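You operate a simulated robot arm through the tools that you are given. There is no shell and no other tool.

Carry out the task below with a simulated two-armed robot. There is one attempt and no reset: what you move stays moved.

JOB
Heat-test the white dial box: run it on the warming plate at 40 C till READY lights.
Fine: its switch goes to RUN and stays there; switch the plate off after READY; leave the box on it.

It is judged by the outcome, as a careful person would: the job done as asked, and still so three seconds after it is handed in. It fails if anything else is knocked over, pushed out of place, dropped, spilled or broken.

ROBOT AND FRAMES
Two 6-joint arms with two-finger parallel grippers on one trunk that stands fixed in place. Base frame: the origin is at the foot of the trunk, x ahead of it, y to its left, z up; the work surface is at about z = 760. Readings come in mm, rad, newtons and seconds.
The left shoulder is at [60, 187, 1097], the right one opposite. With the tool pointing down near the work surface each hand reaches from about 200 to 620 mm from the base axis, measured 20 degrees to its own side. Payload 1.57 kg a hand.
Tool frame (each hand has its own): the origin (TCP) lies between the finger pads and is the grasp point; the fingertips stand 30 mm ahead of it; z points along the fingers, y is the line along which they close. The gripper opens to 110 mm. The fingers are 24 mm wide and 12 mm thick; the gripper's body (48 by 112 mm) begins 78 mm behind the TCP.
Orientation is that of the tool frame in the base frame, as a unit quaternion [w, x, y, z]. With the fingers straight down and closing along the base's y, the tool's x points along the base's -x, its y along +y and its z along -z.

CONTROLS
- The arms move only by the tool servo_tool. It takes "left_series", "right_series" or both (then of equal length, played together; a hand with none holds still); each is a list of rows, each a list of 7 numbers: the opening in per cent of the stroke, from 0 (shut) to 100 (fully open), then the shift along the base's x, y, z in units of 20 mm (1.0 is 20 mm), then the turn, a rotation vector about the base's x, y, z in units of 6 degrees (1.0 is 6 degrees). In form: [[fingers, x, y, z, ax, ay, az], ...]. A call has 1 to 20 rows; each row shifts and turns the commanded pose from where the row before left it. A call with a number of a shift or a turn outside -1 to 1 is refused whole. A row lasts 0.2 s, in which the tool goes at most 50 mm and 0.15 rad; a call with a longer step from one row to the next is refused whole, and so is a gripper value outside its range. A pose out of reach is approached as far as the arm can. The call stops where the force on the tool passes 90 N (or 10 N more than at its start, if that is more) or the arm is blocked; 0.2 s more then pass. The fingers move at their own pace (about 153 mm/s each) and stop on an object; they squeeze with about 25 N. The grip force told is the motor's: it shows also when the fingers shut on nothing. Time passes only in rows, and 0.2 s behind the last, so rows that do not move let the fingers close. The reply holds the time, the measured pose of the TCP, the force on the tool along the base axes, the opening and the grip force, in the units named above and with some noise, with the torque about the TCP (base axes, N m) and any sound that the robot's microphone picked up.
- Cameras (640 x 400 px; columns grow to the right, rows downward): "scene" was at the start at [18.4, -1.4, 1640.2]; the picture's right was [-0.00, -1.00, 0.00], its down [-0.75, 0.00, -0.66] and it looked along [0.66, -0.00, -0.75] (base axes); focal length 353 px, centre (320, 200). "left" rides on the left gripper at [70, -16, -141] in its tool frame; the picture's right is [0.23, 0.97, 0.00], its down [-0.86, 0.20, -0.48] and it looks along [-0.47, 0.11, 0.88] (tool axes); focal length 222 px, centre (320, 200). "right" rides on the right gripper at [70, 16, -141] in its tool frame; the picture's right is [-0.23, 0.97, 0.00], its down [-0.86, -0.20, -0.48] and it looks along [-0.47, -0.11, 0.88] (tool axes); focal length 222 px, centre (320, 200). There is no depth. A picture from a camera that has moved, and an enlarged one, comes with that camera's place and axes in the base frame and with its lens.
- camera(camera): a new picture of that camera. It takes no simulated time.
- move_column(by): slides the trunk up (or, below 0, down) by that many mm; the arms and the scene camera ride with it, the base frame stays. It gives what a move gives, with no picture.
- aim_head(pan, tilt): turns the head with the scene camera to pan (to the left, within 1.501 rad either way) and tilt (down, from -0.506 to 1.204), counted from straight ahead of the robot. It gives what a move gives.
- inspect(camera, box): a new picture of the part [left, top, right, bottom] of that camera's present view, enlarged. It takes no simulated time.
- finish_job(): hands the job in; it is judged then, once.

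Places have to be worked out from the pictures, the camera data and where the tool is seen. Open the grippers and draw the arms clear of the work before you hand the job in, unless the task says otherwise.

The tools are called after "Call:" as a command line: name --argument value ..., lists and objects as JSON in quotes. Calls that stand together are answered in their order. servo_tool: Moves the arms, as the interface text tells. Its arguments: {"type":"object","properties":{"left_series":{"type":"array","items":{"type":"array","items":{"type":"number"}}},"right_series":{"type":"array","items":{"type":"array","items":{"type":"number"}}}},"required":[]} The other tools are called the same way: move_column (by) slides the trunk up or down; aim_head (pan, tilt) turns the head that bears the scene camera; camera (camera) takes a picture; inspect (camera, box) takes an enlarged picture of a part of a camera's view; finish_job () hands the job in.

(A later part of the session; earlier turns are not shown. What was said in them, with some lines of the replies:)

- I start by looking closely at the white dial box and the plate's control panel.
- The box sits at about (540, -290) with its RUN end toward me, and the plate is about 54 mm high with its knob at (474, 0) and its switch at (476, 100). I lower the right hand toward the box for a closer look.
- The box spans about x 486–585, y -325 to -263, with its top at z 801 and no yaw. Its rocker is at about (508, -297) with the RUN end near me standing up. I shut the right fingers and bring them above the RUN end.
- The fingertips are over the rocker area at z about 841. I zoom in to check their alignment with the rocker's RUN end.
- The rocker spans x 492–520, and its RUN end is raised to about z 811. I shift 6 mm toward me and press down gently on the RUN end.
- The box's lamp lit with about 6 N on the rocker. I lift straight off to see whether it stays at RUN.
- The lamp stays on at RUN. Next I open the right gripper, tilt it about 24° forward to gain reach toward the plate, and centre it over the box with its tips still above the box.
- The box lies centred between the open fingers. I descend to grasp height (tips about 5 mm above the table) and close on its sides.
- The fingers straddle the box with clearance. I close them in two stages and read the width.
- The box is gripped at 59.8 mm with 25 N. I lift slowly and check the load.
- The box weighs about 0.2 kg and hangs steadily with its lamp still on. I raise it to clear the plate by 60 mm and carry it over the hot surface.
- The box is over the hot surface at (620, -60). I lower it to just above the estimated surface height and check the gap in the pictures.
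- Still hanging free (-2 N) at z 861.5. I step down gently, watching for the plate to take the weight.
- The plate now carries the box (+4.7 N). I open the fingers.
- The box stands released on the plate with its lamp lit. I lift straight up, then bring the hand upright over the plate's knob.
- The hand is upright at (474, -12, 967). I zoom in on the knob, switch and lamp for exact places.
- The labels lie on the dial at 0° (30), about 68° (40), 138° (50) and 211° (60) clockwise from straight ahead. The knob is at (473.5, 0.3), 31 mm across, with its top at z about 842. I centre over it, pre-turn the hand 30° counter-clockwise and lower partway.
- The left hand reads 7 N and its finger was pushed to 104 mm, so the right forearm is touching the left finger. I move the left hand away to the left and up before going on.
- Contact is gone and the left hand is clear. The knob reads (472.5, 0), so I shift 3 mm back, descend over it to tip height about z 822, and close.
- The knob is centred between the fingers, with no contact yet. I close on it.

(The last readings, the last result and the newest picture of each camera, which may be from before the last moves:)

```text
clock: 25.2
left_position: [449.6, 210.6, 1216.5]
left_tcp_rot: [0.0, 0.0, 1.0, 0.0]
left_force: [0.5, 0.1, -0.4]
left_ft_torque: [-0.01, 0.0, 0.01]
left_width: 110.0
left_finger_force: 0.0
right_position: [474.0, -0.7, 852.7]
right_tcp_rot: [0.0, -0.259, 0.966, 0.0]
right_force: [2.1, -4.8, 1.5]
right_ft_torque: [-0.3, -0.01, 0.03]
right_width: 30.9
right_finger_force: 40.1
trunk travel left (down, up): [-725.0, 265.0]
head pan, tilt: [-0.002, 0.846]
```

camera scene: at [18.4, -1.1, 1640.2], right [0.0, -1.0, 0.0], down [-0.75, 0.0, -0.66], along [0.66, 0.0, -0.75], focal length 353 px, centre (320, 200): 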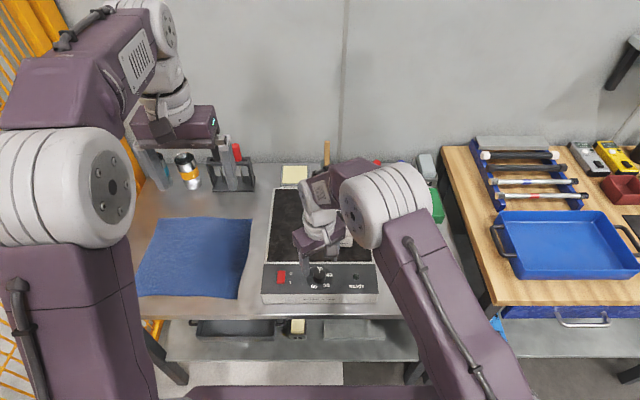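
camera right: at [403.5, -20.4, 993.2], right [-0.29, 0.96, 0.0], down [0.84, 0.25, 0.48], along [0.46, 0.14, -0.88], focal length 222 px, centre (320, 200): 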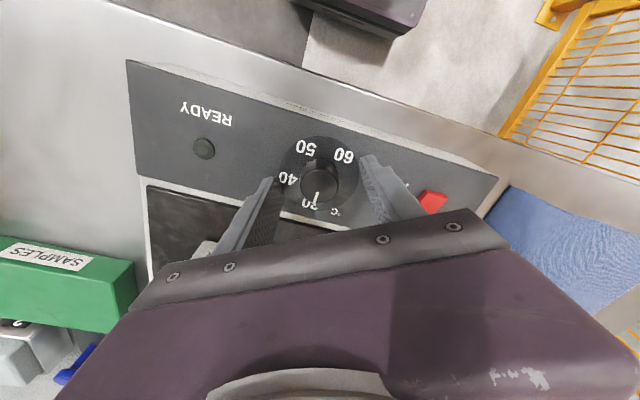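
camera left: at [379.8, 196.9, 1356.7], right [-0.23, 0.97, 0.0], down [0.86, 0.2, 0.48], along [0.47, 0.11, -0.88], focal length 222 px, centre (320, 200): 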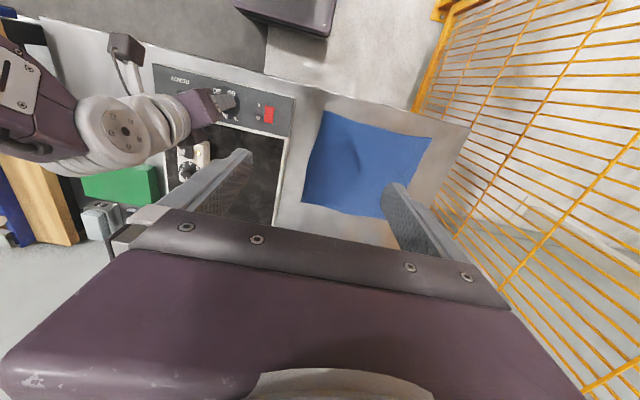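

The knob is held at 30.9 mm. I turn it 60° clockwise and check before finishing the turn.

Call:
servo_tool --right_series '[[10, 0, 0, 0, 0, 0, -0.5], [10, 0, 0, 0, 0, 0, -1], [10, 0, 0, 0, 0, 0, -1], [10, 0, 0, 0, 0, 0, -1], [10, 0, 0, 0, 0, 0, -1], [10, 0, 0, 0, 0, 0, -1], [10, 0, 0, 0, 0, 0, -1], [10, 0, 0, 0, 0, 0, -1], [10, 0, 0, 0, 0, 0, -1], [10, 0, 0, 0, 0, 0, -1], [10, 0, 0, 0, 0, 0, -0.5], [10, 0, 0, 0, 0, 0, 0]]'

Call:
camera --camera "right"

Call:
inspect --camera "scene" --box '[260, 220, 380, 305]'

Call:
inspect --camera "left" --box '[140, 50, 300, 170]'

```text
clock: 27.8
left_position: [450.9, 212.9, 1214.0]
left_tcp_rot: [0.0, -0.001, 1.0, -0.001]
left_force: [-0.2, 0.7, -0.2]
left_ft_torque: [0.03, 0.0, 0.02]
left_width: 110.1
left_finger_force: 0.1
right_position: [472.6, 1.5, 851.9]
right_tcp_rot: [0.0, 0.26, 0.966, -0.001]
right_force: [-0.8, 6.9, -6.6]
right_ft_torque: [0.52, 0.67, 0.01]
right_width: 30.6
right_finger_force: 40.1
trunk travel left (down, up): [-725.0, 265.0]
head pan, tilt: [-0.002, 0.846]
```

```text
taken
camera right: at [420.2, 50.1, 993.3], right [0.68, 0.73, 0.0], down [0.64, -0.6, 0.48], along [0.35, -0.33, -0.88], focal length 222 px, centre (320, 200)
```

right: 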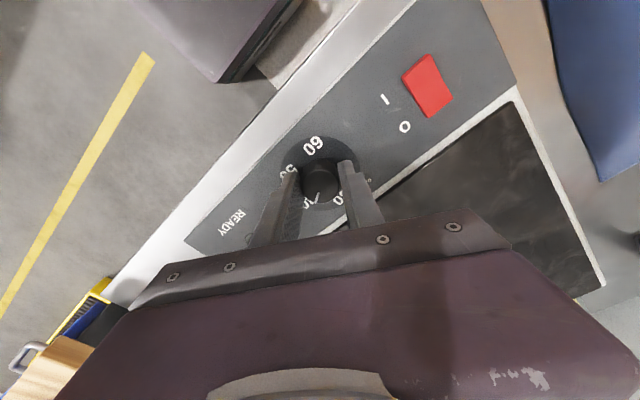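

```text
4.71 times, centred on (320, 262) of scene
camera zoom: at [19.5, 0.1, 1640.2], right [0.0, -1.0, 0.0], down [-0.75, 0.0, -0.66], along [0.66, 0.0, -0.75], focal length 1659 px, centre (320, -94)
```

zoom: 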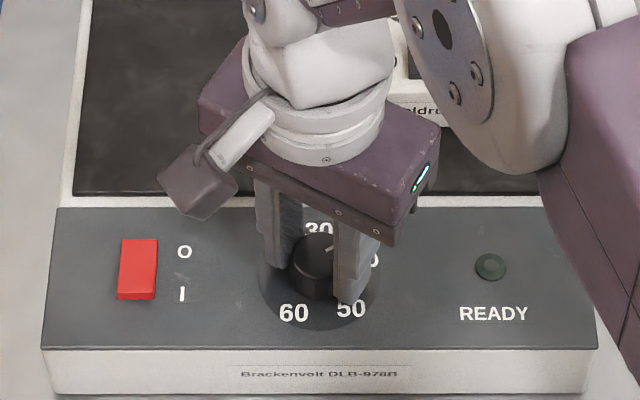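

```text
3.33 times, centred on (220, 110) of left
camera zoom: at [380.7, 197.7, 1356.3], right [-0.23, 0.97, 0.0], down [0.86, 0.2, 0.48], along [0.47, 0.11, -0.88], focal length 740 px, centre (653, 500)
```

zoom: 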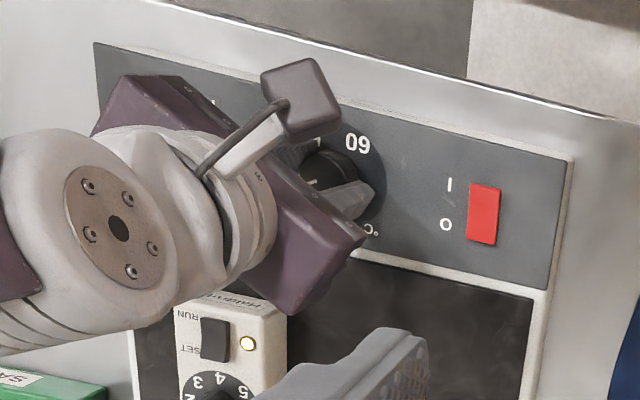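

The knob followed the hand. I zoom in on the pointer to see its angle.

Call:
inspect --camera "right" --box '[270, 120, 390, 220]'

Call:
inspect --camera "scene" --box '[300, 255, 345, 290]'

```text
4.00 times, centred on (330, 170) of right
camera zoom: at [420.2, 50.1, 993.3], right [0.68, 0.73, 0.0], down [0.64, -0.6, 0.48], along [0.35, -0.33, -0.88], focal length 888 px, centre (280, 320)
```

zoom: 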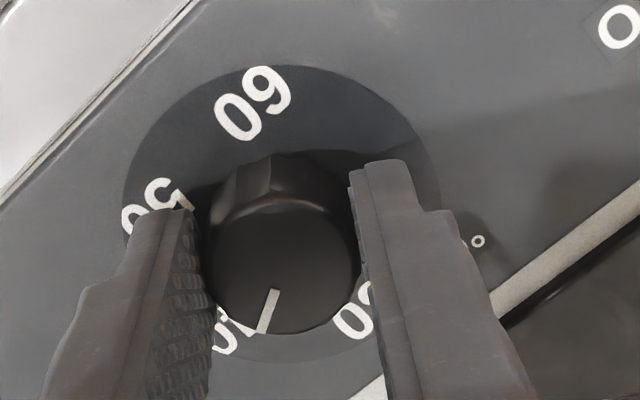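

```text
11.43 times, centred on (322, 272) of scene
camera zoom: at [19.5, 0.1, 1640.2], right [0.0, -1.0, 0.0], down [-0.75, 0.0, -0.66], along [0.66, 0.0, -0.75], focal length 4030 px, centre (291, -629)
```

zoom: 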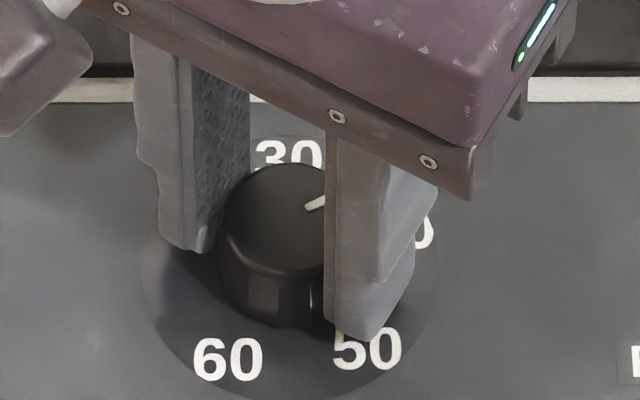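

The pointer reads about 60° and 40 lies at about 68°. I turn 8° more, then open the fingers.

Call:
servo_tool --right_series '[[10, 0, 0, 0, 0, 0, -0.7], [10, 0, 0, 0, 0, 0, -0.65], [10, 0, 0, 0, 0, 0, 0], [35, 0, 0, 0, 0, 0, 0], [60, 0, 0, 0, 0, 0, 0], [60, 0, 0, 0, 0, 0, 0]]'

Call:
inspect --camera "right" --box '[270, 120, 390, 220]'

Call:
inspect --camera "scene" --box '[300, 255, 345, 290]'

```text
clock: 29.2
left_position: [449.8, 211.5, 1215.0]
left_tcp_rot: [0.0, 0.0, 1.0, 0.0]
left_force: [-0.4, 0.2, -0.1]
left_ft_torque: [0.0, 0.01, -0.01]
left_width: 110.1
left_finger_force: 0.0
right_position: [471.9, -0.9, 852.0]
right_tcp_rot: [0.0, 0.326, 0.945, 0.0]
right_force: [0.2, 0.1, 0.1]
right_ft_torque: [0.02, -0.02, 0.05]
right_width: 66.2
right_finger_force: 0.0
trunk travel left (down, up): [-725.0, 265.0]
head pan, tilt: [-0.002, 0.846]
```

```text
4.00 times, centred on (330, 170) of right
camera zoom: at [426.8, 55.6, 993.7], right [0.78, 0.63, 0.0], down [0.55, -0.68, 0.48], along [0.3, -0.37, -0.88], focal length 888 px, centre (280, 320)
```

zoom: 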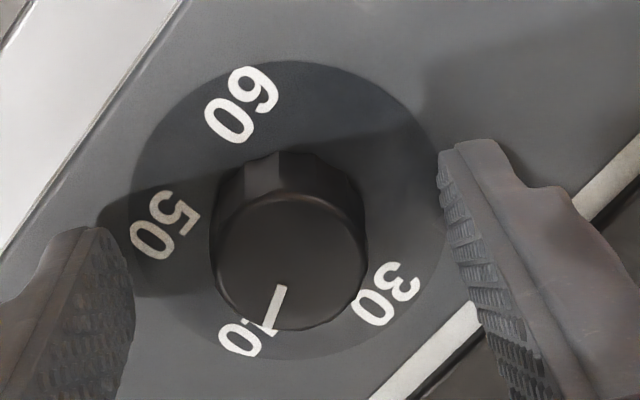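

```text
11.43 times, centred on (322, 272) of scene
camera zoom: at [18.1, -1.7, 1640.2], right [0.0, -1.0, 0.0], down [-0.75, 0.0, -0.66], along [0.66, 0.0, -0.75], focal length 4030 px, centre (291, -629)
```

zoom: 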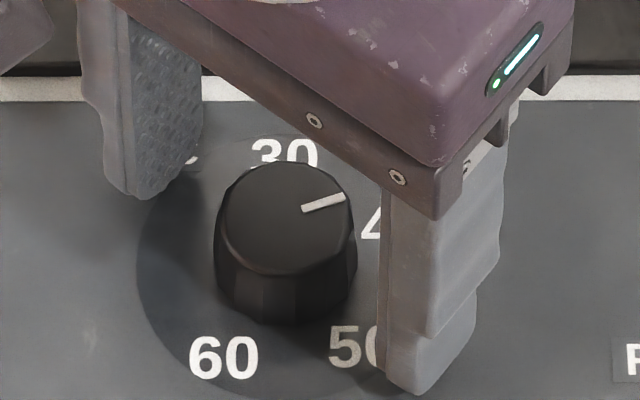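

The fingers are open and off the knob. I raise the hand to see the pointer against the 40 mark.

Call:
servo_tool --right_series '[[60, 0, 0, 1, 0, 0, 0], [60, 0, 0, 1, 0, 0, 0], [60, 0, 0, 1, 0, 0, 0], [60, 0, 0, 1, 0, 0, 0], [60, 0, 0, 1, 0, 0, 1], [60, 0, 0, 1, 0, 0, 1], [60, 0, -0.5, 0, 0, 0, 1], [60, 0, -0.5, 0, 0, 0, 1], [60, 0, -0.5, 0, 0, 0, 1], [60, 0, -0.5, 0, 0, 0, 1], [60, 0, 0, 0, 0, 0, 0.35]]'

Call:
inspect --camera "right" --box '[280, 100, 400, 200]'

Call:
inspect --camera "scene" --box '[260, 255, 380, 305]'

Call:
inspect --camera "scene" --box '[300, 258, 345, 293]'

```text
clock: 31.6
left_position: [448.6, 211.8, 1216.1]
left_tcp_rot: [0.001, 0.001, 1.0, 0.0]
left_force: [-0.1, -0.6, 0.4]
left_ft_torque: [0.03, -0.01, -0.02]
left_width: 109.9
left_finger_force: 0.1
right_position: [473.1, -39.9, 974.0]
right_tcp_rot: [0.001, -0.001, 1.0, 0.0]
right_force: [-0.4, -0.2, 0.1]
right_ft_torque: [0.0, -0.03, 0.01]
right_width: 65.7
right_finger_force: 0.0
trunk travel left (down, up): [-725.0, 265.0]
head pan, tilt: [-0.002, 0.846]
```

```text
4.00 times, centred on (340, 150) of right
camera zoom: at [402.4, -23.7, 1113.6], right [0.23, 0.97, 0.0], down [0.86, -0.2, 0.48], along [0.47, -0.11, -0.88], focal length 888 px, centre (240, 400)
```

zoom: 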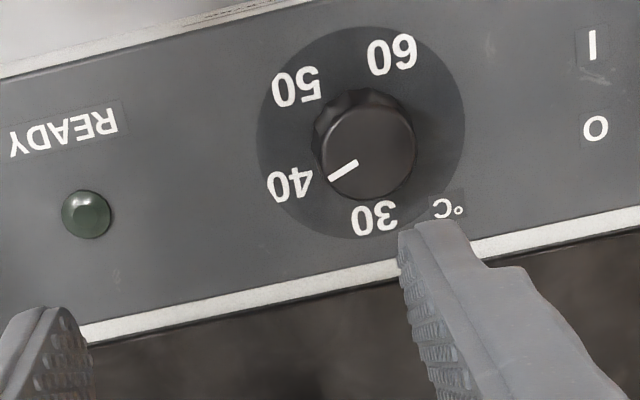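

```text
5.33 times, centred on (320, 280) of scene
camera zoom: at [18.3, -1.1, 1640.2], right [0.0, -1.0, 0.0], down [-0.75, 0.0, -0.66], along [0.66, 0.0, -0.75], focal length 1881 px, centre (320, -227)
```

zoom: 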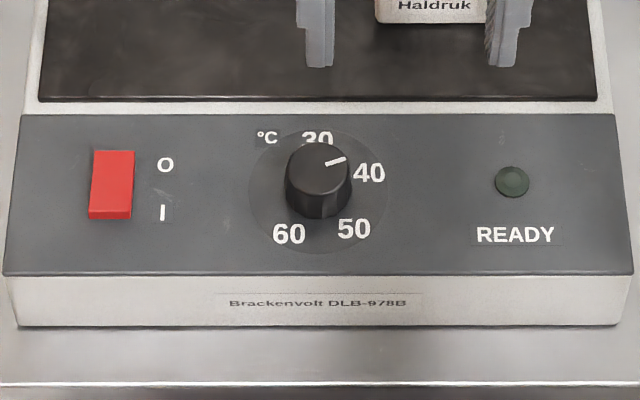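

```text
11.43 times, centred on (322, 276) of scene
camera zoom: at [18.3, -1.1, 1640.2], right [0.0, -1.0, 0.0], down [-0.75, 0.0, -0.66], along [0.66, 0.0, -0.75], focal length 4030 px, centre (291, -663)
```

zoom: 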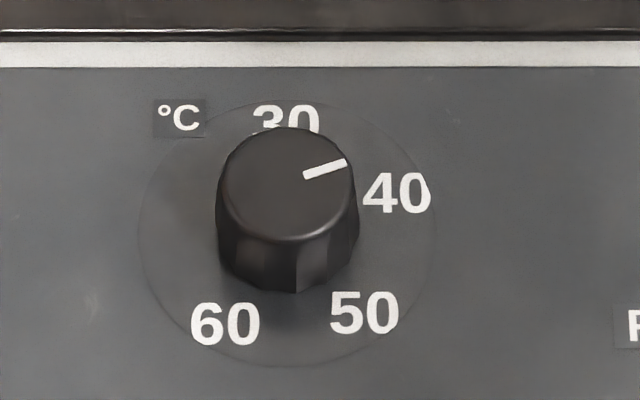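

The pointer stands at about 69°, on the 40 mark within a couple of degrees. I withdraw the right hand to the right side so the left arm can work the plate's switch.

Call:
servo_tool --right_series '[[60, 0, -0.5, 1, 0, 0, 0], [60, 0, -1, 1, 0, 0, 0], [60, 0, -1, 1, 0, 0, 0], [60, 0, -1, 0.5, 0, 0, 0], [60, 0, -1, 0, 0, 0, 0], [60, 0, -1, 0, 0, 0, 0], [60, 0, -1, 0, 0, 0, 0], [60, 0, -1, 0, 0, 0, 0], [60, 0, -1, 0, 0, 0, 0], [60, 0, -1, 0, 0, 0, 0], [60, 0, -1, 0, 0, 0, 0], [60, 0, -1, 0, 0, 0, 0]]' --left_series '[[100, 0, 0, 0, 0, 0, 0], [60, 0, 0, 0, 0, 0, 0], [0, 0, 0, -0.5, 0, 0, 0], [0, 0, 0, -1, 0, 0, 0], [0, 0, 0, -1, 0, 0, 0], [0, 0, 0, -1, 0, 0, 0], [0, 0, 0, -1, 0, 0, 0], [0, 0, 0, -1, 0, 0, 0], [0, 0, 0, -1, 0, 0, 0], [0, 0, 0, -1, 0, 0, 0], [0, 0, 0, -1, 0, 0, 0], [0, 0, 0, -1, 0, 0, 0]]'

Call:
camera --camera "scene"

Call:
camera --camera "left"

```text
clock: 34.2
left_position: [449.7, 211.6, 1025.9]
left_tcp_rot: [0.0, 0.0, 1.0, 0.0]
left_force: [-0.8, 0.4, 0.5]
left_ft_torque: [0.01, 0.03, -0.04]
left_width: 0.0
left_finger_force: 20.9
right_position: [472.4, -271.0, 1042.2]
right_tcp_rot: [0.0, 0.0, 1.0, 0.0]
right_force: [-0.2, -0.8, 0.1]
right_ft_torque: [0.03, -0.02, -0.02]
right_width: 66.3
right_finger_force: 0.1
trunk travel left (down, up): [-725.0, 265.0]
head pan, tilt: [-0.002, 0.846]
```

```text
taken
camera scene: at [18.9, -2.1, 1640.2], right [0.0, -1.0, 0.0], down [-0.75, 0.0, -0.66], along [0.66, 0.0, -0.75], focal length 353 px, centre (320, 200)
```

scene: 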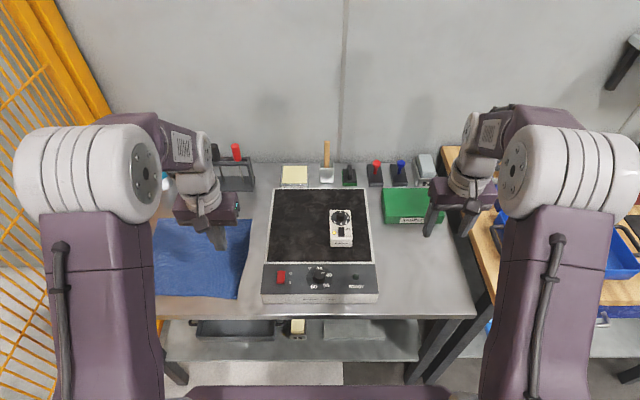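

```text
taken
camera left: at [380.1, 195.8, 1166.5], right [-0.23, 0.97, 0.0], down [0.85, 0.2, 0.48], along [0.47, 0.11, -0.88], focal length 222 px, centre (320, 200)
```

left: 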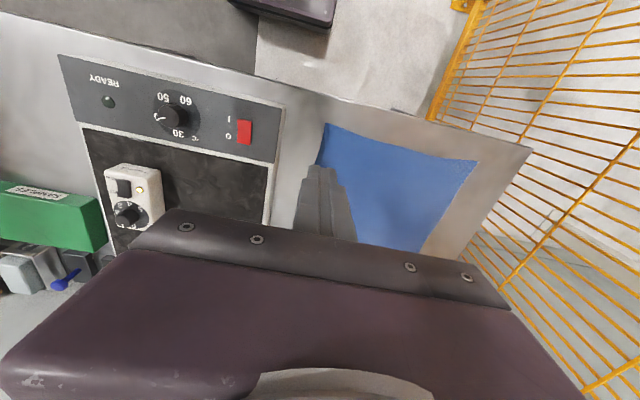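

Both hands are clear of each other. I look closely at the switch and the box on the plate before moving the left fingertips over the "I" end.

Call:
inspect --camera "left" --box '[210, 90, 290, 160]'

Call:
inspect --camera "scene" --box '[260, 185, 380, 305]'

Call:
inspect --camera "scene" --box '[262, 260, 302, 295]'

```text
5.71 times, centred on (250, 125) of left
camera zoom: at [380.1, 195.8, 1166.5], right [-0.23, 0.97, 0.0], down [0.85, 0.2, 0.48], along [0.47, 0.11, -0.88], focal length 1269 px, centre (720, 629)
```

zoom: 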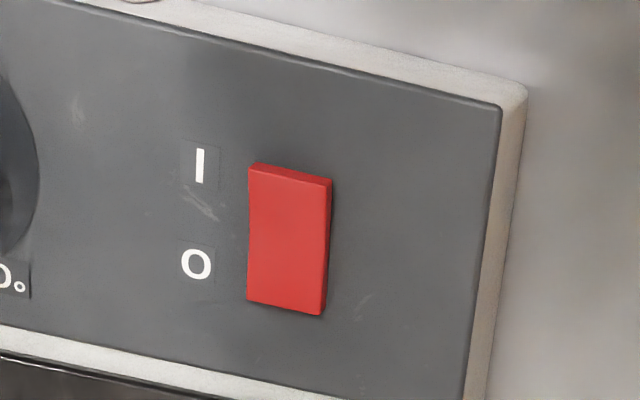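

```text
3.33 times, centred on (320, 245) of scene
camera zoom: at [18.9, -2.1, 1640.2], right [0.0, -1.0, 0.0], down [-0.75, 0.0, -0.66], along [0.66, 0.0, -0.75], focal length 1175 px, centre (320, 50)
```

zoom: 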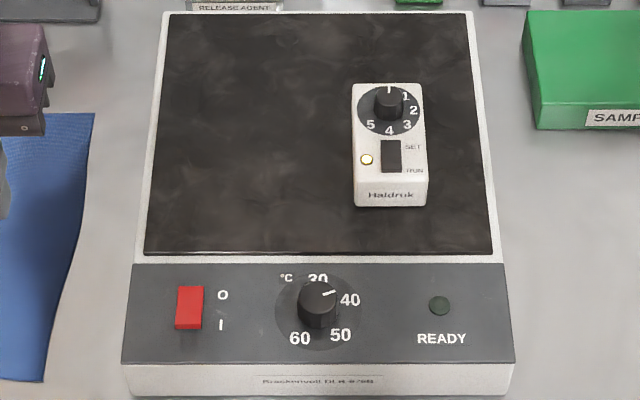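

```text
11.43 times, centred on (282, 278) of scene
camera zoom: at [18.9, -2.1, 1640.2], right [0.0, -1.0, 0.0], down [-0.75, 0.0, -0.66], along [0.66, 0.0, -0.75], focal length 4030 px, centre (754, -686)
```

zoom: 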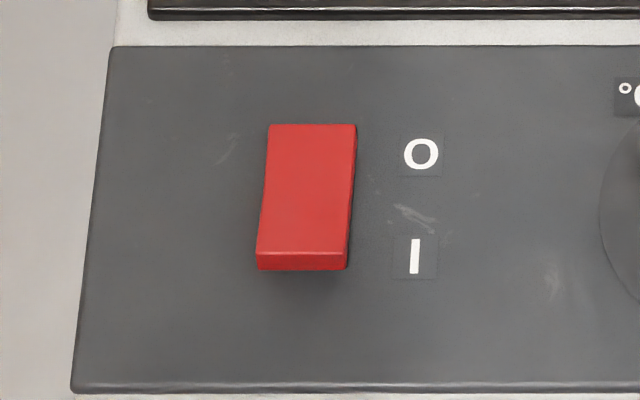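

The rocker spans x 460–496, y 90–110, and its "I" end is raised to about z 824. I bring the left fingertips 16 mm above the I end at (463, 100).

Call:
servo_tool --left_series '[[0, 0.08, -0.8, 0, 0, 0, 0], [0, 0.08, -0.9, -0.5, 0, 0, 0], [0, 0.08, -0.9, -1, 0, 0, 0], [0, 0.08, -0.9, -1, 0, 0, 0], [0, 0.08, -0.9, -1, 0, 0, 0], [0, 0.08, -0.8, -1, 0, 0, 0], [0, 0.08, -0.38, -1, 0, 0, 0], [0, 0.08, 0, -1, 0, 0, 0], [0, 0, 0, -1, 0, 0, 0], [0, 0, 0, -0.3, 0, 0, 0], [0, 0, 0, 0, 0, 0, 0]]'

Call:
inspect --camera "scene" --box '[255, 240, 325, 300]'

Call:
inspect --camera "left" --box '[270, 110, 370, 210]'

```text
clock: 36.6
left_position: [462.4, 102.1, 868.7]
left_tcp_rot: [0.0, 0.0, 1.0, -0.001]
left_force: [0.7, -0.1, -0.3]
left_ft_torque: [0.04, 0.01, -0.01]
left_width: 0.0
left_finger_force: 21.4
right_position: [472.3, -270.5, 1042.9]
right_tcp_rot: [0.0, 0.0, 1.0, 0.001]
right_force: [0.0, 0.1, 0.0]
right_ft_torque: [0.01, -0.01, 0.0]
right_width: 66.0
right_finger_force: 0.0
trunk travel left (down, up): [-725.0, 265.0]
head pan, tilt: [-0.002, 0.846]
```

```text
6.67 times, centred on (290, 270) of scene
camera zoom: at [18.3, -1.4, 1640.2], right [0.0, -1.0, 0.0], down [-0.75, 0.0, -0.66], along [0.66, 0.0, -0.75], focal length 2351 px, centre (520, -267)
```

zoom: 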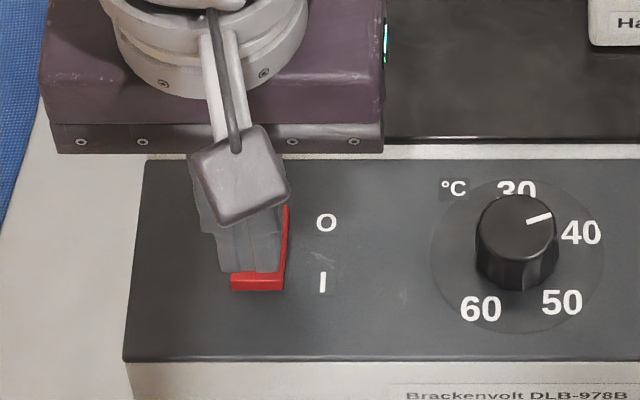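

```text
4.00 times, centred on (320, 160) of left
camera zoom: at [393.3, 85.0, 1010.2], right [-0.23, 0.97, 0.0], down [0.85, 0.2, 0.48], along [0.47, 0.11, -0.88], focal length 888 px, centre (320, 360)
```

zoom: 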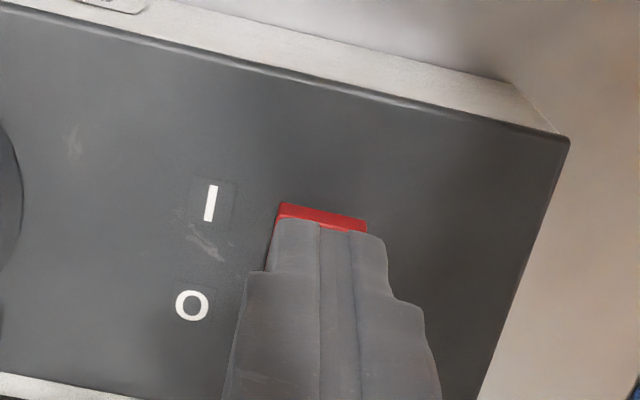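

The fingertips are above the I end with about 15 mm to go. I press down gently in small steps.

Call:
servo_tool --left_series '[[0, 0, -0.06, -0.5, 0, 0, 0], [0, 0, 0, -0.2, 0, 0, 0], [0, 0, 0, -0.15, 0, 0, 0], [0, 0, 0, -0.15, 0, 0, 0]]'

Call:
inspect --camera "scene" --box '[255, 240, 375, 300]'

Call:
inspect --camera "left" --box '[270, 110, 370, 210]'

```text
clock: 37.6
left_position: [461.8, 98.9, 854.7]
left_tcp_rot: [0.007, 0.0, 1.0, -0.001]
left_force: [-2.2, 6.1, 56.0]
left_ft_torque: [0.23, -0.58, -0.26]
left_width: 0.0
left_finger_force: 21.3
right_position: [466.1, -270.1, 1046.8]
right_tcp_rot: [0.003, 0.0, 1.0, 0.0]
right_force: [0.9, 0.6, 0.3]
right_ft_torque: [-0.03, 0.01, 0.0]
right_width: 66.1
right_finger_force: 0.1
trunk travel left (down, up): [-725.0, 265.0]
head pan, tilt: [-0.002, 0.846]
```

```text
5.33 times, centred on (315, 270) of scene
camera zoom: at [9.1, -1.6, 1641.2], right [0.0, -1.0, 0.0], down [-0.74, 0.0, -0.67], along [0.67, 0.0, -0.74], focal length 1881 px, centre (347, -173)
```

zoom: 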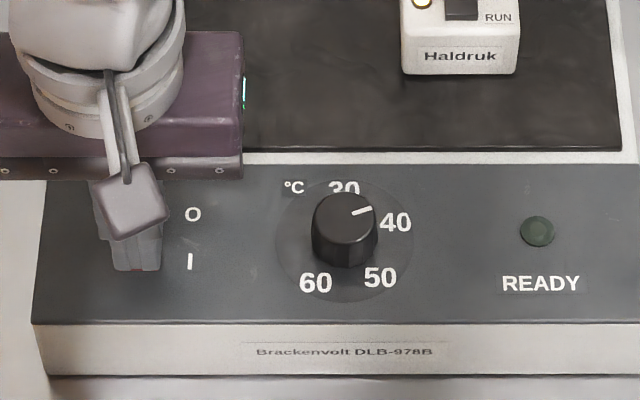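

```text
4.00 times, centred on (320, 160) of left
camera zoom: at [389.7, 83.8, 995.5], right [-0.23, 0.97, 0.0], down [0.85, 0.2, 0.49], along [0.48, 0.11, -0.87], focal length 888 px, centre (320, 360)
```

zoom: 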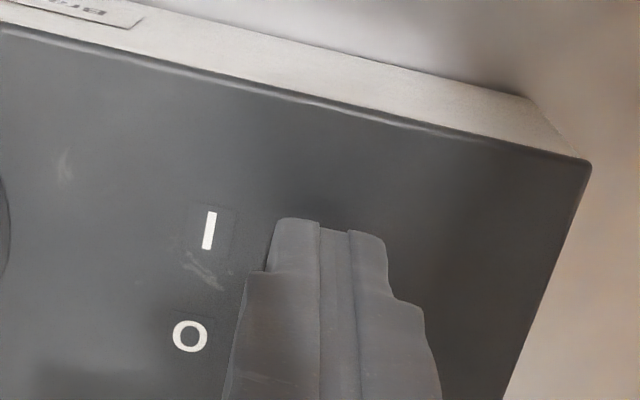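

The force rose to 56 N with the tips at z about 825. I lift off at once and see whether the switch has flipped.

Call:
servo_tool --left_series '[[0, 0, 0, 0.5, 0, 0, 0], [0, 0, 0, 0.5, 0, 0, 0], [0, 0, 0, 1, 0, 0, 0], [0, 0, 0.5, 1, 0, 0, 0]]'

Call:
inspect --camera "scene" --box '[255, 240, 375, 300]'

Call:
inspect --camera "left" --box '[270, 90, 370, 190]'

```text
clock: 38.6
left_position: [462.1, 109.1, 908.7]
left_tcp_rot: [-0.001, 0.0, 1.0, 0.0]
left_force: [0.4, -0.2, 0.8]
left_ft_torque: [-0.02, 0.01, -0.01]
left_width: 0.0
left_finger_force: 21.4
right_position: [472.1, -269.7, 1043.7]
right_tcp_rot: [0.001, 0.0, 1.0, 0.0]
right_force: [-0.2, 0.1, 0.0]
right_ft_torque: [-0.04, -0.01, 0.01]
right_width: 66.1
right_finger_force: 0.1
trunk travel left (down, up): [-725.0, 265.0]
head pan, tilt: [-0.002, 0.846]
```

```text
5.33 times, centred on (315, 270) of scene
camera zoom: at [18.7, -0.9, 1640.1], right [0.0, -1.0, 0.0], down [-0.75, 0.0, -0.66], along [0.66, 0.0, -0.75], focal length 1881 px, centre (347, -173)
```

zoom: 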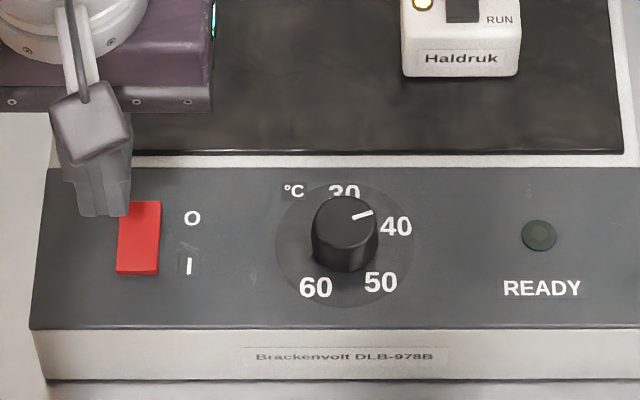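

```text
4.00 times, centred on (320, 140) of left
camera zoom: at [393.1, 93.7, 1050.2], right [-0.23, 0.97, 0.0], down [0.86, 0.2, 0.48], along [0.46, 0.11, -0.88], focal length 888 px, centre (320, 440)
```

zoom: 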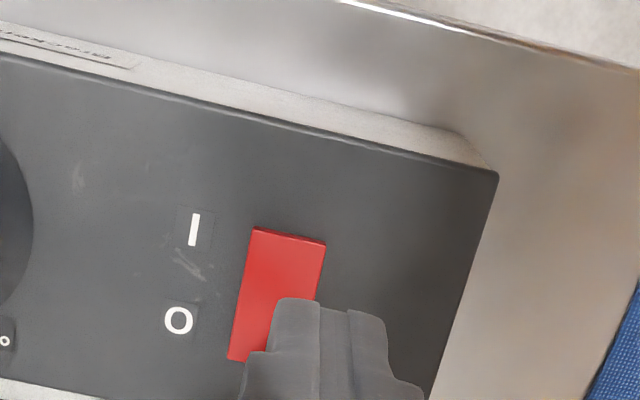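

The rocker's I end now lies low, so it looks flipped on, and the plate has not shifted. I draw the left hand back and let time pass while checking the switch and the READY lamp.

Call:
servo_tool --left_series '[[0, 0, 1, 0.5, 0, 0, 0], [0, 0, 1, 0.5, 0, 0, 0], [0, 0, 1, 0, 0, 0, 0], [0, 0, 0.5, 0, 0, 0, 0], [0, 0, 0, 0, 0, 0, 0]]'

Call:
inspect --camera "scene" --box '[262, 260, 302, 295]'

Call:
inspect --camera "scene" --box '[255, 185, 385, 305]'

Call:
camera --camera "left"

```text
clock: 39.8
left_position: [464.0, 179.1, 929.8]
left_tcp_rot: [-0.001, 0.0, 1.0, 0.001]
left_force: [-0.2, -0.2, -0.3]
left_ft_torque: [-0.02, 0.02, 0.01]
left_width: 0.2
left_finger_force: 21.7
right_position: [472.2, -270.3, 1041.6]
right_tcp_rot: [0.0, 0.0, 1.0, 0.0]
right_force: [0.3, -0.4, -0.5]
right_ft_torque: [-0.01, 0.03, -0.02]
right_width: 65.8
right_finger_force: 0.1
trunk travel left (down, up): [-725.0, 265.0]
head pan, tilt: [-0.002, 0.846]
```

```text
11.43 times, centred on (282, 278) of scene
camera zoom: at [18.3, -1.7, 1640.2], right [0.0, -1.0, 0.0], down [-0.75, 0.0, -0.66], along [0.66, 0.0, -0.75], focal length 4030 px, centre (754, -686)
```

zoom: 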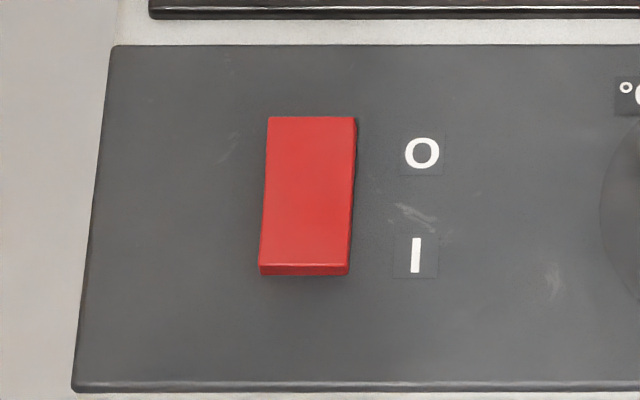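

```text
3.33 times, centred on (320, 245) of scene
camera zoom: at [18.3, -1.7, 1640.2], right [0.0, -1.0, 0.0], down [-0.75, 0.0, -0.66], along [0.66, 0.0, -0.75], focal length 1175 px, centre (320, 50)
```

zoom: 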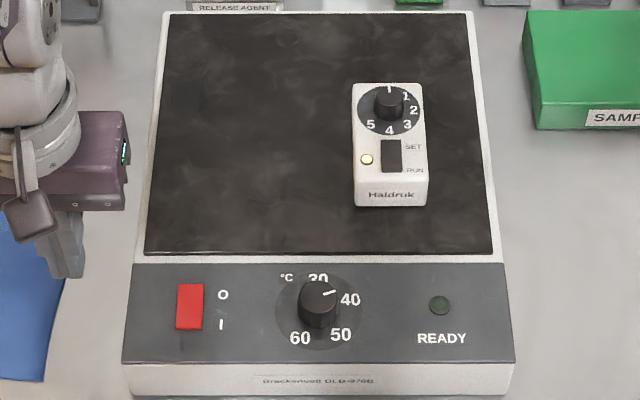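

```text
taken
camera left: at [392.9, 163.7, 1070.4], right [-0.23, 0.97, 0.0], down [0.85, 0.2, 0.48], along [0.47, 0.11, -0.88], focal length 222 px, centre (320, 200)
```

left: 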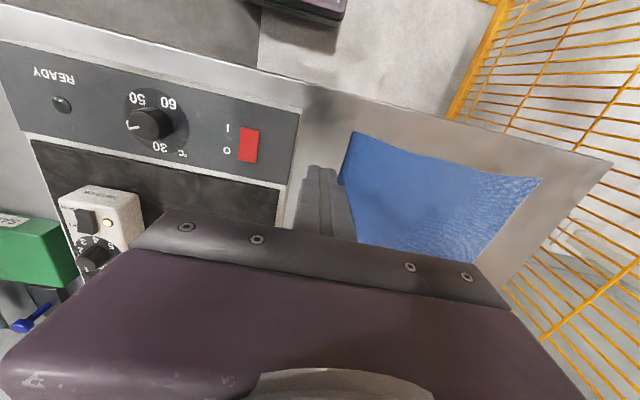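

The rocker's near (I) edge dropped and its far (O) edge rose, so the plate is on. READY is still dark. I park the left fingertips above the O end at (497, 100), ready to switch off, and wait.

Call:
servo_tool --left_series '[[0, 0.33, -0.79, 0, 0, 0, 0], [0, 0.33, -0.79, -0.4, 0, 0, 0], [0, 0.33, -0.79, -0.7, 0, 0, 0], [0, 0.33, -0.79, -0.8, 0, 0, 0], [0, 0.33, -0.79, -0.8, 0, 0, 0], [0, 0, 0, 0, 0, 0, 0], [0, 0, 0, 0, 0, 0, 0], [0, 0, 0, 0, 0, 0, 0], [0, 0, 0, 0, 0, 0, 0], [0, 0, 0, 0, 0, 0, 0]]'

Call:
inspect --camera "scene" --box '[255, 215, 385, 305]'

Call:
inspect --camera "left" --box '[260, 90, 380, 210]'

```text
clock: 42.0
left_position: [494.8, 99.8, 875.3]
left_tcp_rot: [0.0, 0.0, 1.0, -0.001]
left_force: [0.7, 0.3, -0.4]
left_ft_torque: [0.01, -0.01, 0.02]
left_width: 0.2
left_finger_force: 21.3
right_position: [472.4, -270.3, 1042.6]
right_tcp_rot: [0.0, 0.0, 1.0, 0.001]
right_force: [0.2, 0.1, 0.5]
right_ft_torque: [0.01, 0.02, 0.03]
right_width: 66.0
right_finger_force: 0.1
trunk travel left (down, up): [-725.0, 265.0]
head pan, tilt: [-0.002, 0.846]
```

```text
4.44 times, centred on (320, 260) of scene
camera zoom: at [18.4, -1.5, 1640.2], right [0.0, -1.0, 0.0], down [-0.75, 0.0, -0.66], along [0.66, 0.0, -0.75], focal length 1567 px, centre (320, -67)
```

zoom: 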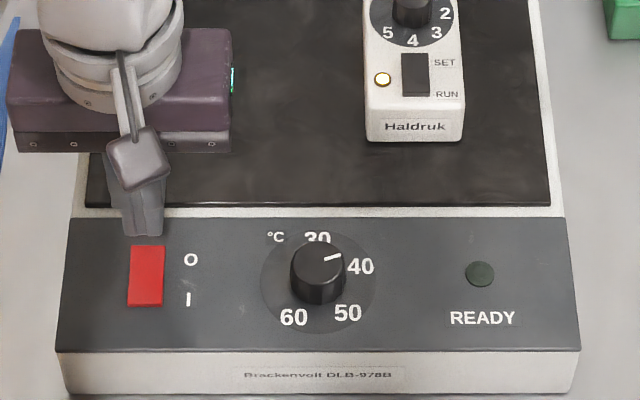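

```text
3.33 times, centred on (320, 150) of left
camera zoom: at [426.3, 84.9, 1016.5], right [-0.23, 0.97, 0.0], down [0.86, 0.2, 0.48], along [0.47, 0.11, -0.88], focal length 740 px, centre (320, 367)
```

zoom: 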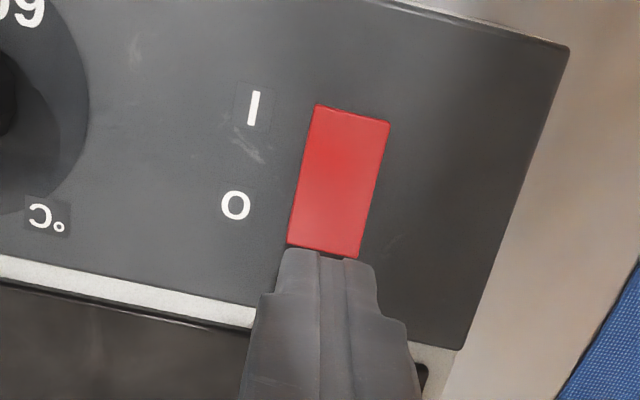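

READY is still dark at 42 s. I wait with both arms still.

Call:
servo_tool --left_series '[[0, 0, 0, 0, 0, 0, 0], [0, 0, 0, 0, 0, 0, 0], [0, 0, 0, 0, 0, 0, 0], [0, 0, 0, 0, 0, 0, 0], [0, 0, 0, 0, 0, 0, 0], [0, 0, 0, 0, 0, 0, 0], [0, 0, 0, 0, 0, 0, 0], [0, 0, 0, 0, 0, 0, 0], [0, 0, 0, 0, 0, 0, 0], [0, 0, 0, 0, 0, 0, 0], [0, 0, 0, 0, 0, 0, 0], [0, 0, 0, 0, 0, 0, 0], [0, 0, 0, 0, 0, 0, 0], [0, 0, 0, 0, 0, 0, 0], [0, 0, 0, 0, 0, 0, 0], [0, 0, 0, 0, 0, 0, 0], [0, 0, 0, 0, 0, 0, 0], [0, 0, 0, 0, 0, 0, 0], [0, 0, 0, 0, 0, 0, 0], [0, 0, 0, 0, 0, 0, 0]]'

Call:
inspect --camera "scene" --box '[255, 215, 385, 305]'

```text
clock: 46.2
left_position: [495.9, 101.1, 875.4]
left_tcp_rot: [0.0, 0.0, 1.0, 0.0]
left_force: [-1.0, 0.2, 0.1]
left_ft_torque: [0.02, -0.02, 0.0]
left_width: 0.3
left_finger_force: 21.5
right_position: [471.3, -269.2, 1042.5]
right_tcp_rot: [0.0, 0.0, 1.0, 0.001]
right_force: [0.5, 1.5, 0.4]
right_ft_torque: [-0.03, 0.03, -0.02]
right_width: 66.0
right_finger_force: 0.0
trunk travel left (down, up): [-725.0, 265.0]
head pan, tilt: [-0.002, 0.846]
```

```text
4.44 times, centred on (320, 260) of scene
camera zoom: at [18.4, -1.4, 1640.2], right [0.0, -1.0, 0.0], down [-0.75, 0.0, -0.66], along [0.66, 0.0, -0.75], focal length 1567 px, centre (320, -67)
```

zoom: 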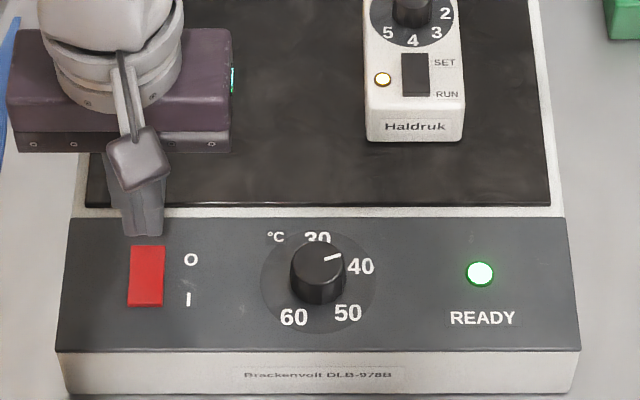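

READY has lit green. I now press the O end down gently to switch the plate off.

Call:
servo_tool --left_series '[[0, 0.05, 0, -0.6, 0, 0, 0], [0, 0, 0, -0.25, 0, 0, 0], [0, 0, 0, -0.1, 0, 0, 0], [0, 0, 0, -0.05, 0, 0, 0]]'

Call:
inspect --camera "scene" --box '[255, 215, 385, 305]'

Call:
inspect --camera "left" --box '[260, 90, 380, 210]'

```text
clock: 47.2
left_position: [497.3, 100.0, 855.4]
left_tcp_rot: [0.0, -0.001, 1.0, 0.001]
left_force: [-0.3, 0.1, 0.0]
left_ft_torque: [0.01, 0.0, 0.0]
left_width: 0.1
left_finger_force: 21.1
right_position: [471.4, -269.9, 1043.7]
right_tcp_rot: [0.0, 0.0, 1.0, 0.0]
right_force: [-0.5, -0.2, 0.4]
right_ft_torque: [0.0, -0.02, 0.01]
right_width: 65.9
right_finger_force: 0.0
trunk travel left (down, up): [-725.0, 265.0]
head pan, tilt: [-0.002, 0.846]
```

```text
4.44 times, centred on (320, 260) of scene
camera zoom: at [18.5, -1.5, 1640.2], right [0.0, -1.0, 0.0], down [-0.75, 0.0, -0.66], along [0.66, 0.0, -0.75], focal length 1567 px, centre (320, -67)
```

zoom: 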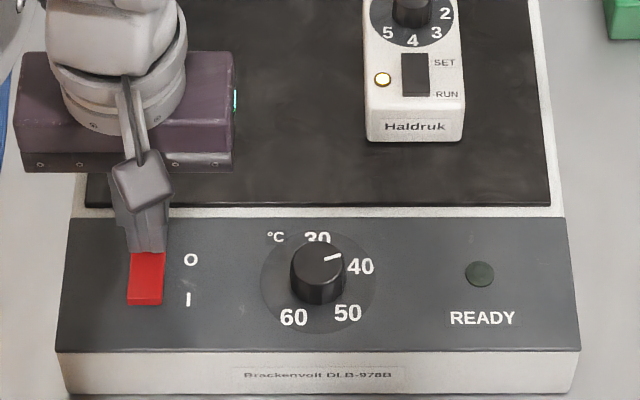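

```text
3.33 times, centred on (320, 150) of left
camera zoom: at [427.2, 84.3, 996.0], right [-0.23, 0.97, 0.0], down [0.86, 0.2, 0.48], along [0.47, 0.11, -0.88], focal length 740 px, centre (320, 367)
```

zoom: 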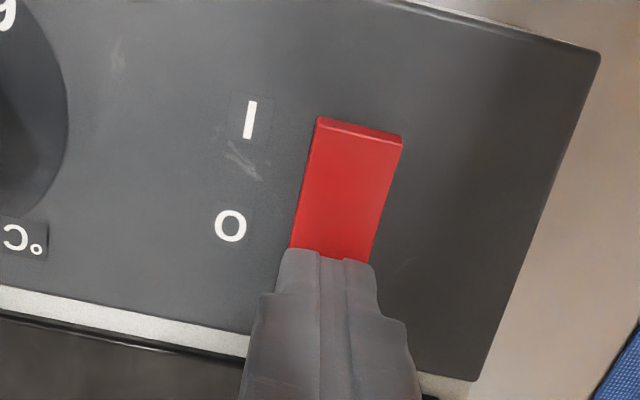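

The rocker has flipped back: its I end is raised, READY went dark and no force remains. I lift the left hand off and withdraw it.

Call:
servo_tool --left_series '[[0, 0, 0, 0.5, 0, 0, 0], [0, 0, 0, 1, 0, 0, 0], [0, 0, 0, 1, 0, 0, 0], [0, 0, 0, 1, 0, 0, 0], [0, 0, 1, 1, 0, 0, 0], [0, 0, 1, 1, 0, 0, 0], [0, 0, 1, 1, 0, 0, 0], [0, -0.5, 1, 0.5, 0, 0, 0], [50, -0.5, 1, 0, 0, 0, 0], [100, -0.5, 0.5, 0, 0, 0, 0], [100, 0, 0, 0, 0, 0, 0]]' --right_series '[[60, 0, 0, 0, 0, 0, 0], [60, 0, 0, 0, 0, 0, 0], [80, 0, 0, 0, 0, 0, 0], [100, 0, 0, 0, 0, 0, 0], [100, 0, 0, 0, 0, 0, 0], [100, 0, 0, 0, 0, 0, 0], [100, 0, 0, 0, 0, 0, 0], [100, 0, 0, 0, 0, 0, 0], [100, 0, 0, 0, 0, 0, 0], [100, 0, 0, 0, 0, 0, 0], [100, 0, 0, 0, 0, 0, 0]]'

Call:
inspect --camera "scene" --box '[255, 185, 385, 305]'

Call:
inspect --camera "scene" --box '[262, 260, 302, 295]'

Call:
camera --camera "scene"

Call:
camera --camera "left"

```text
clock: 49.6
left_position: [465.3, 210.2, 994.7]
left_tcp_rot: [0.0, 0.0, 1.0, 0.001]
left_force: [-0.8, 0.1, 0.1]
left_ft_torque: [0.0, 0.02, -0.02]
left_width: 110.1
left_finger_force: 0.1
right_position: [472.3, -270.0, 1042.0]
right_tcp_rot: [0.0, 0.0, 1.0, 0.0]
right_force: [-0.2, 0.3, 0.3]
right_ft_torque: [0.01, 0.03, 0.03]
right_width: 110.0
right_finger_force: 0.2
trunk travel left (down, up): [-725.0, 265.0]
head pan, tilt: [-0.002, 0.846]
```

```text
3.33 times, centred on (320, 245) of scene
camera zoom: at [18.5, -1.5, 1640.2], right [0.0, -1.0, 0.0], down [-0.75, 0.0, -0.66], along [0.66, 0.0, -0.75], focal length 1175 px, centre (320, 50)
```

zoom: 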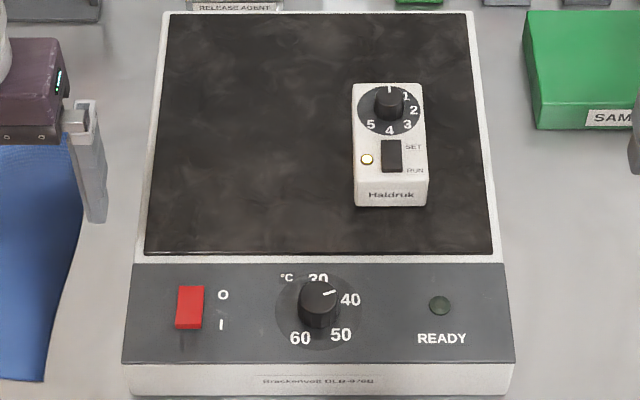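

```text
11.43 times, centred on (282, 278) of scene
camera zoom: at [18.5, -1.5, 1640.2], right [0.0, -1.0, 0.0], down [-0.75, 0.0, -0.66], along [0.66, 0.0, -0.75], focal length 4030 px, centre (754, -686)
```

zoom: 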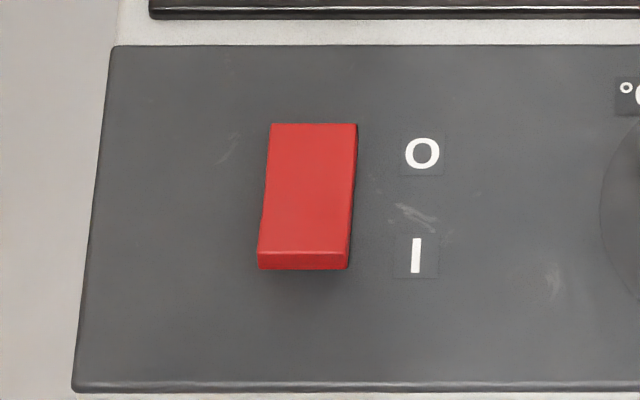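

```text
taken
camera scene: at [18.5, -1.5, 1640.2], right [0.0, -1.0, 0.0], down [-0.75, 0.0, -0.66], along [0.66, 0.0, -0.75], focal length 353 px, centre (320, 200)
```

scene: 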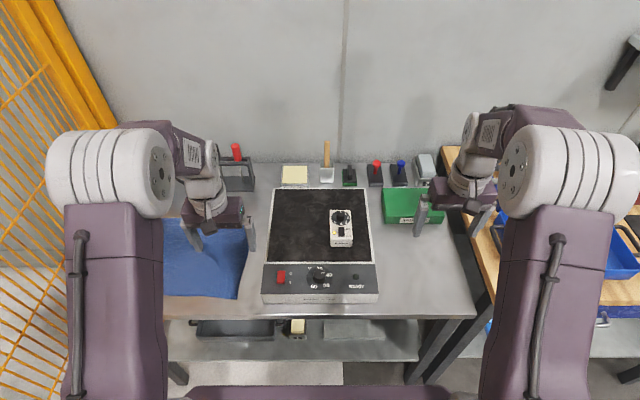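

```text
taken
camera left: at [396.8, 194.6, 1135.8], right [-0.23, 0.97, 0.0], down [0.86, 0.2, 0.48], along [0.47, 0.11, -0.88], focal length 222 px, centre (320, 200)
```

left: 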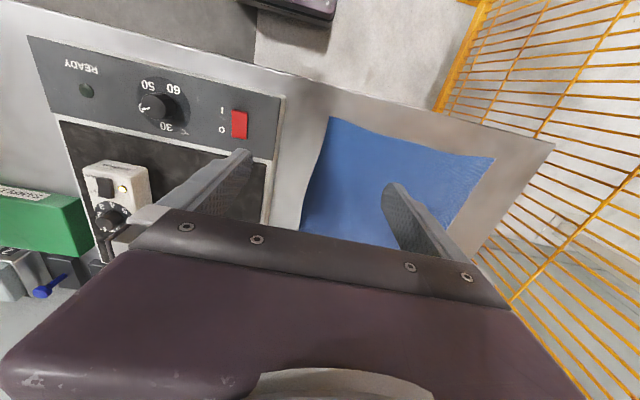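

The plate is off (O end down, READY dark), the dial stands at 40, and the box is on the hot surface with its switch at RUN and its lamp lit. Nothing else has moved and both open hands are clear, so I hand the job in.

Call:
finish_job

```text
The job is handed in.
```

The white dial box was heat-tested on the warming plate at 40 °C until READY lit. The plate is now off and the box is still on it.

- **Box:** its switch is at RUN and stayed there, with its lamp lit. I did not touch its own dial, and it sits fully on the hot surface.
- **Plate:** I set the knob to the 40 mark, within a few degrees of knob turn (under 1 °C on the scale). READY lit less than 9 seconds after I switched the plate on. I then pressed the switch back to O, and READY went dark.
- **Contacts:** the right arm brushed a finger of the left gripper once, at about 7 N, while moving to the knob, and I moved the left hand clear. The press that switched the plate on reached 56 N, but the plate did not shift.

In the last pictures nothing else had been moved or knocked over. Both grippers are open and clear of the work.
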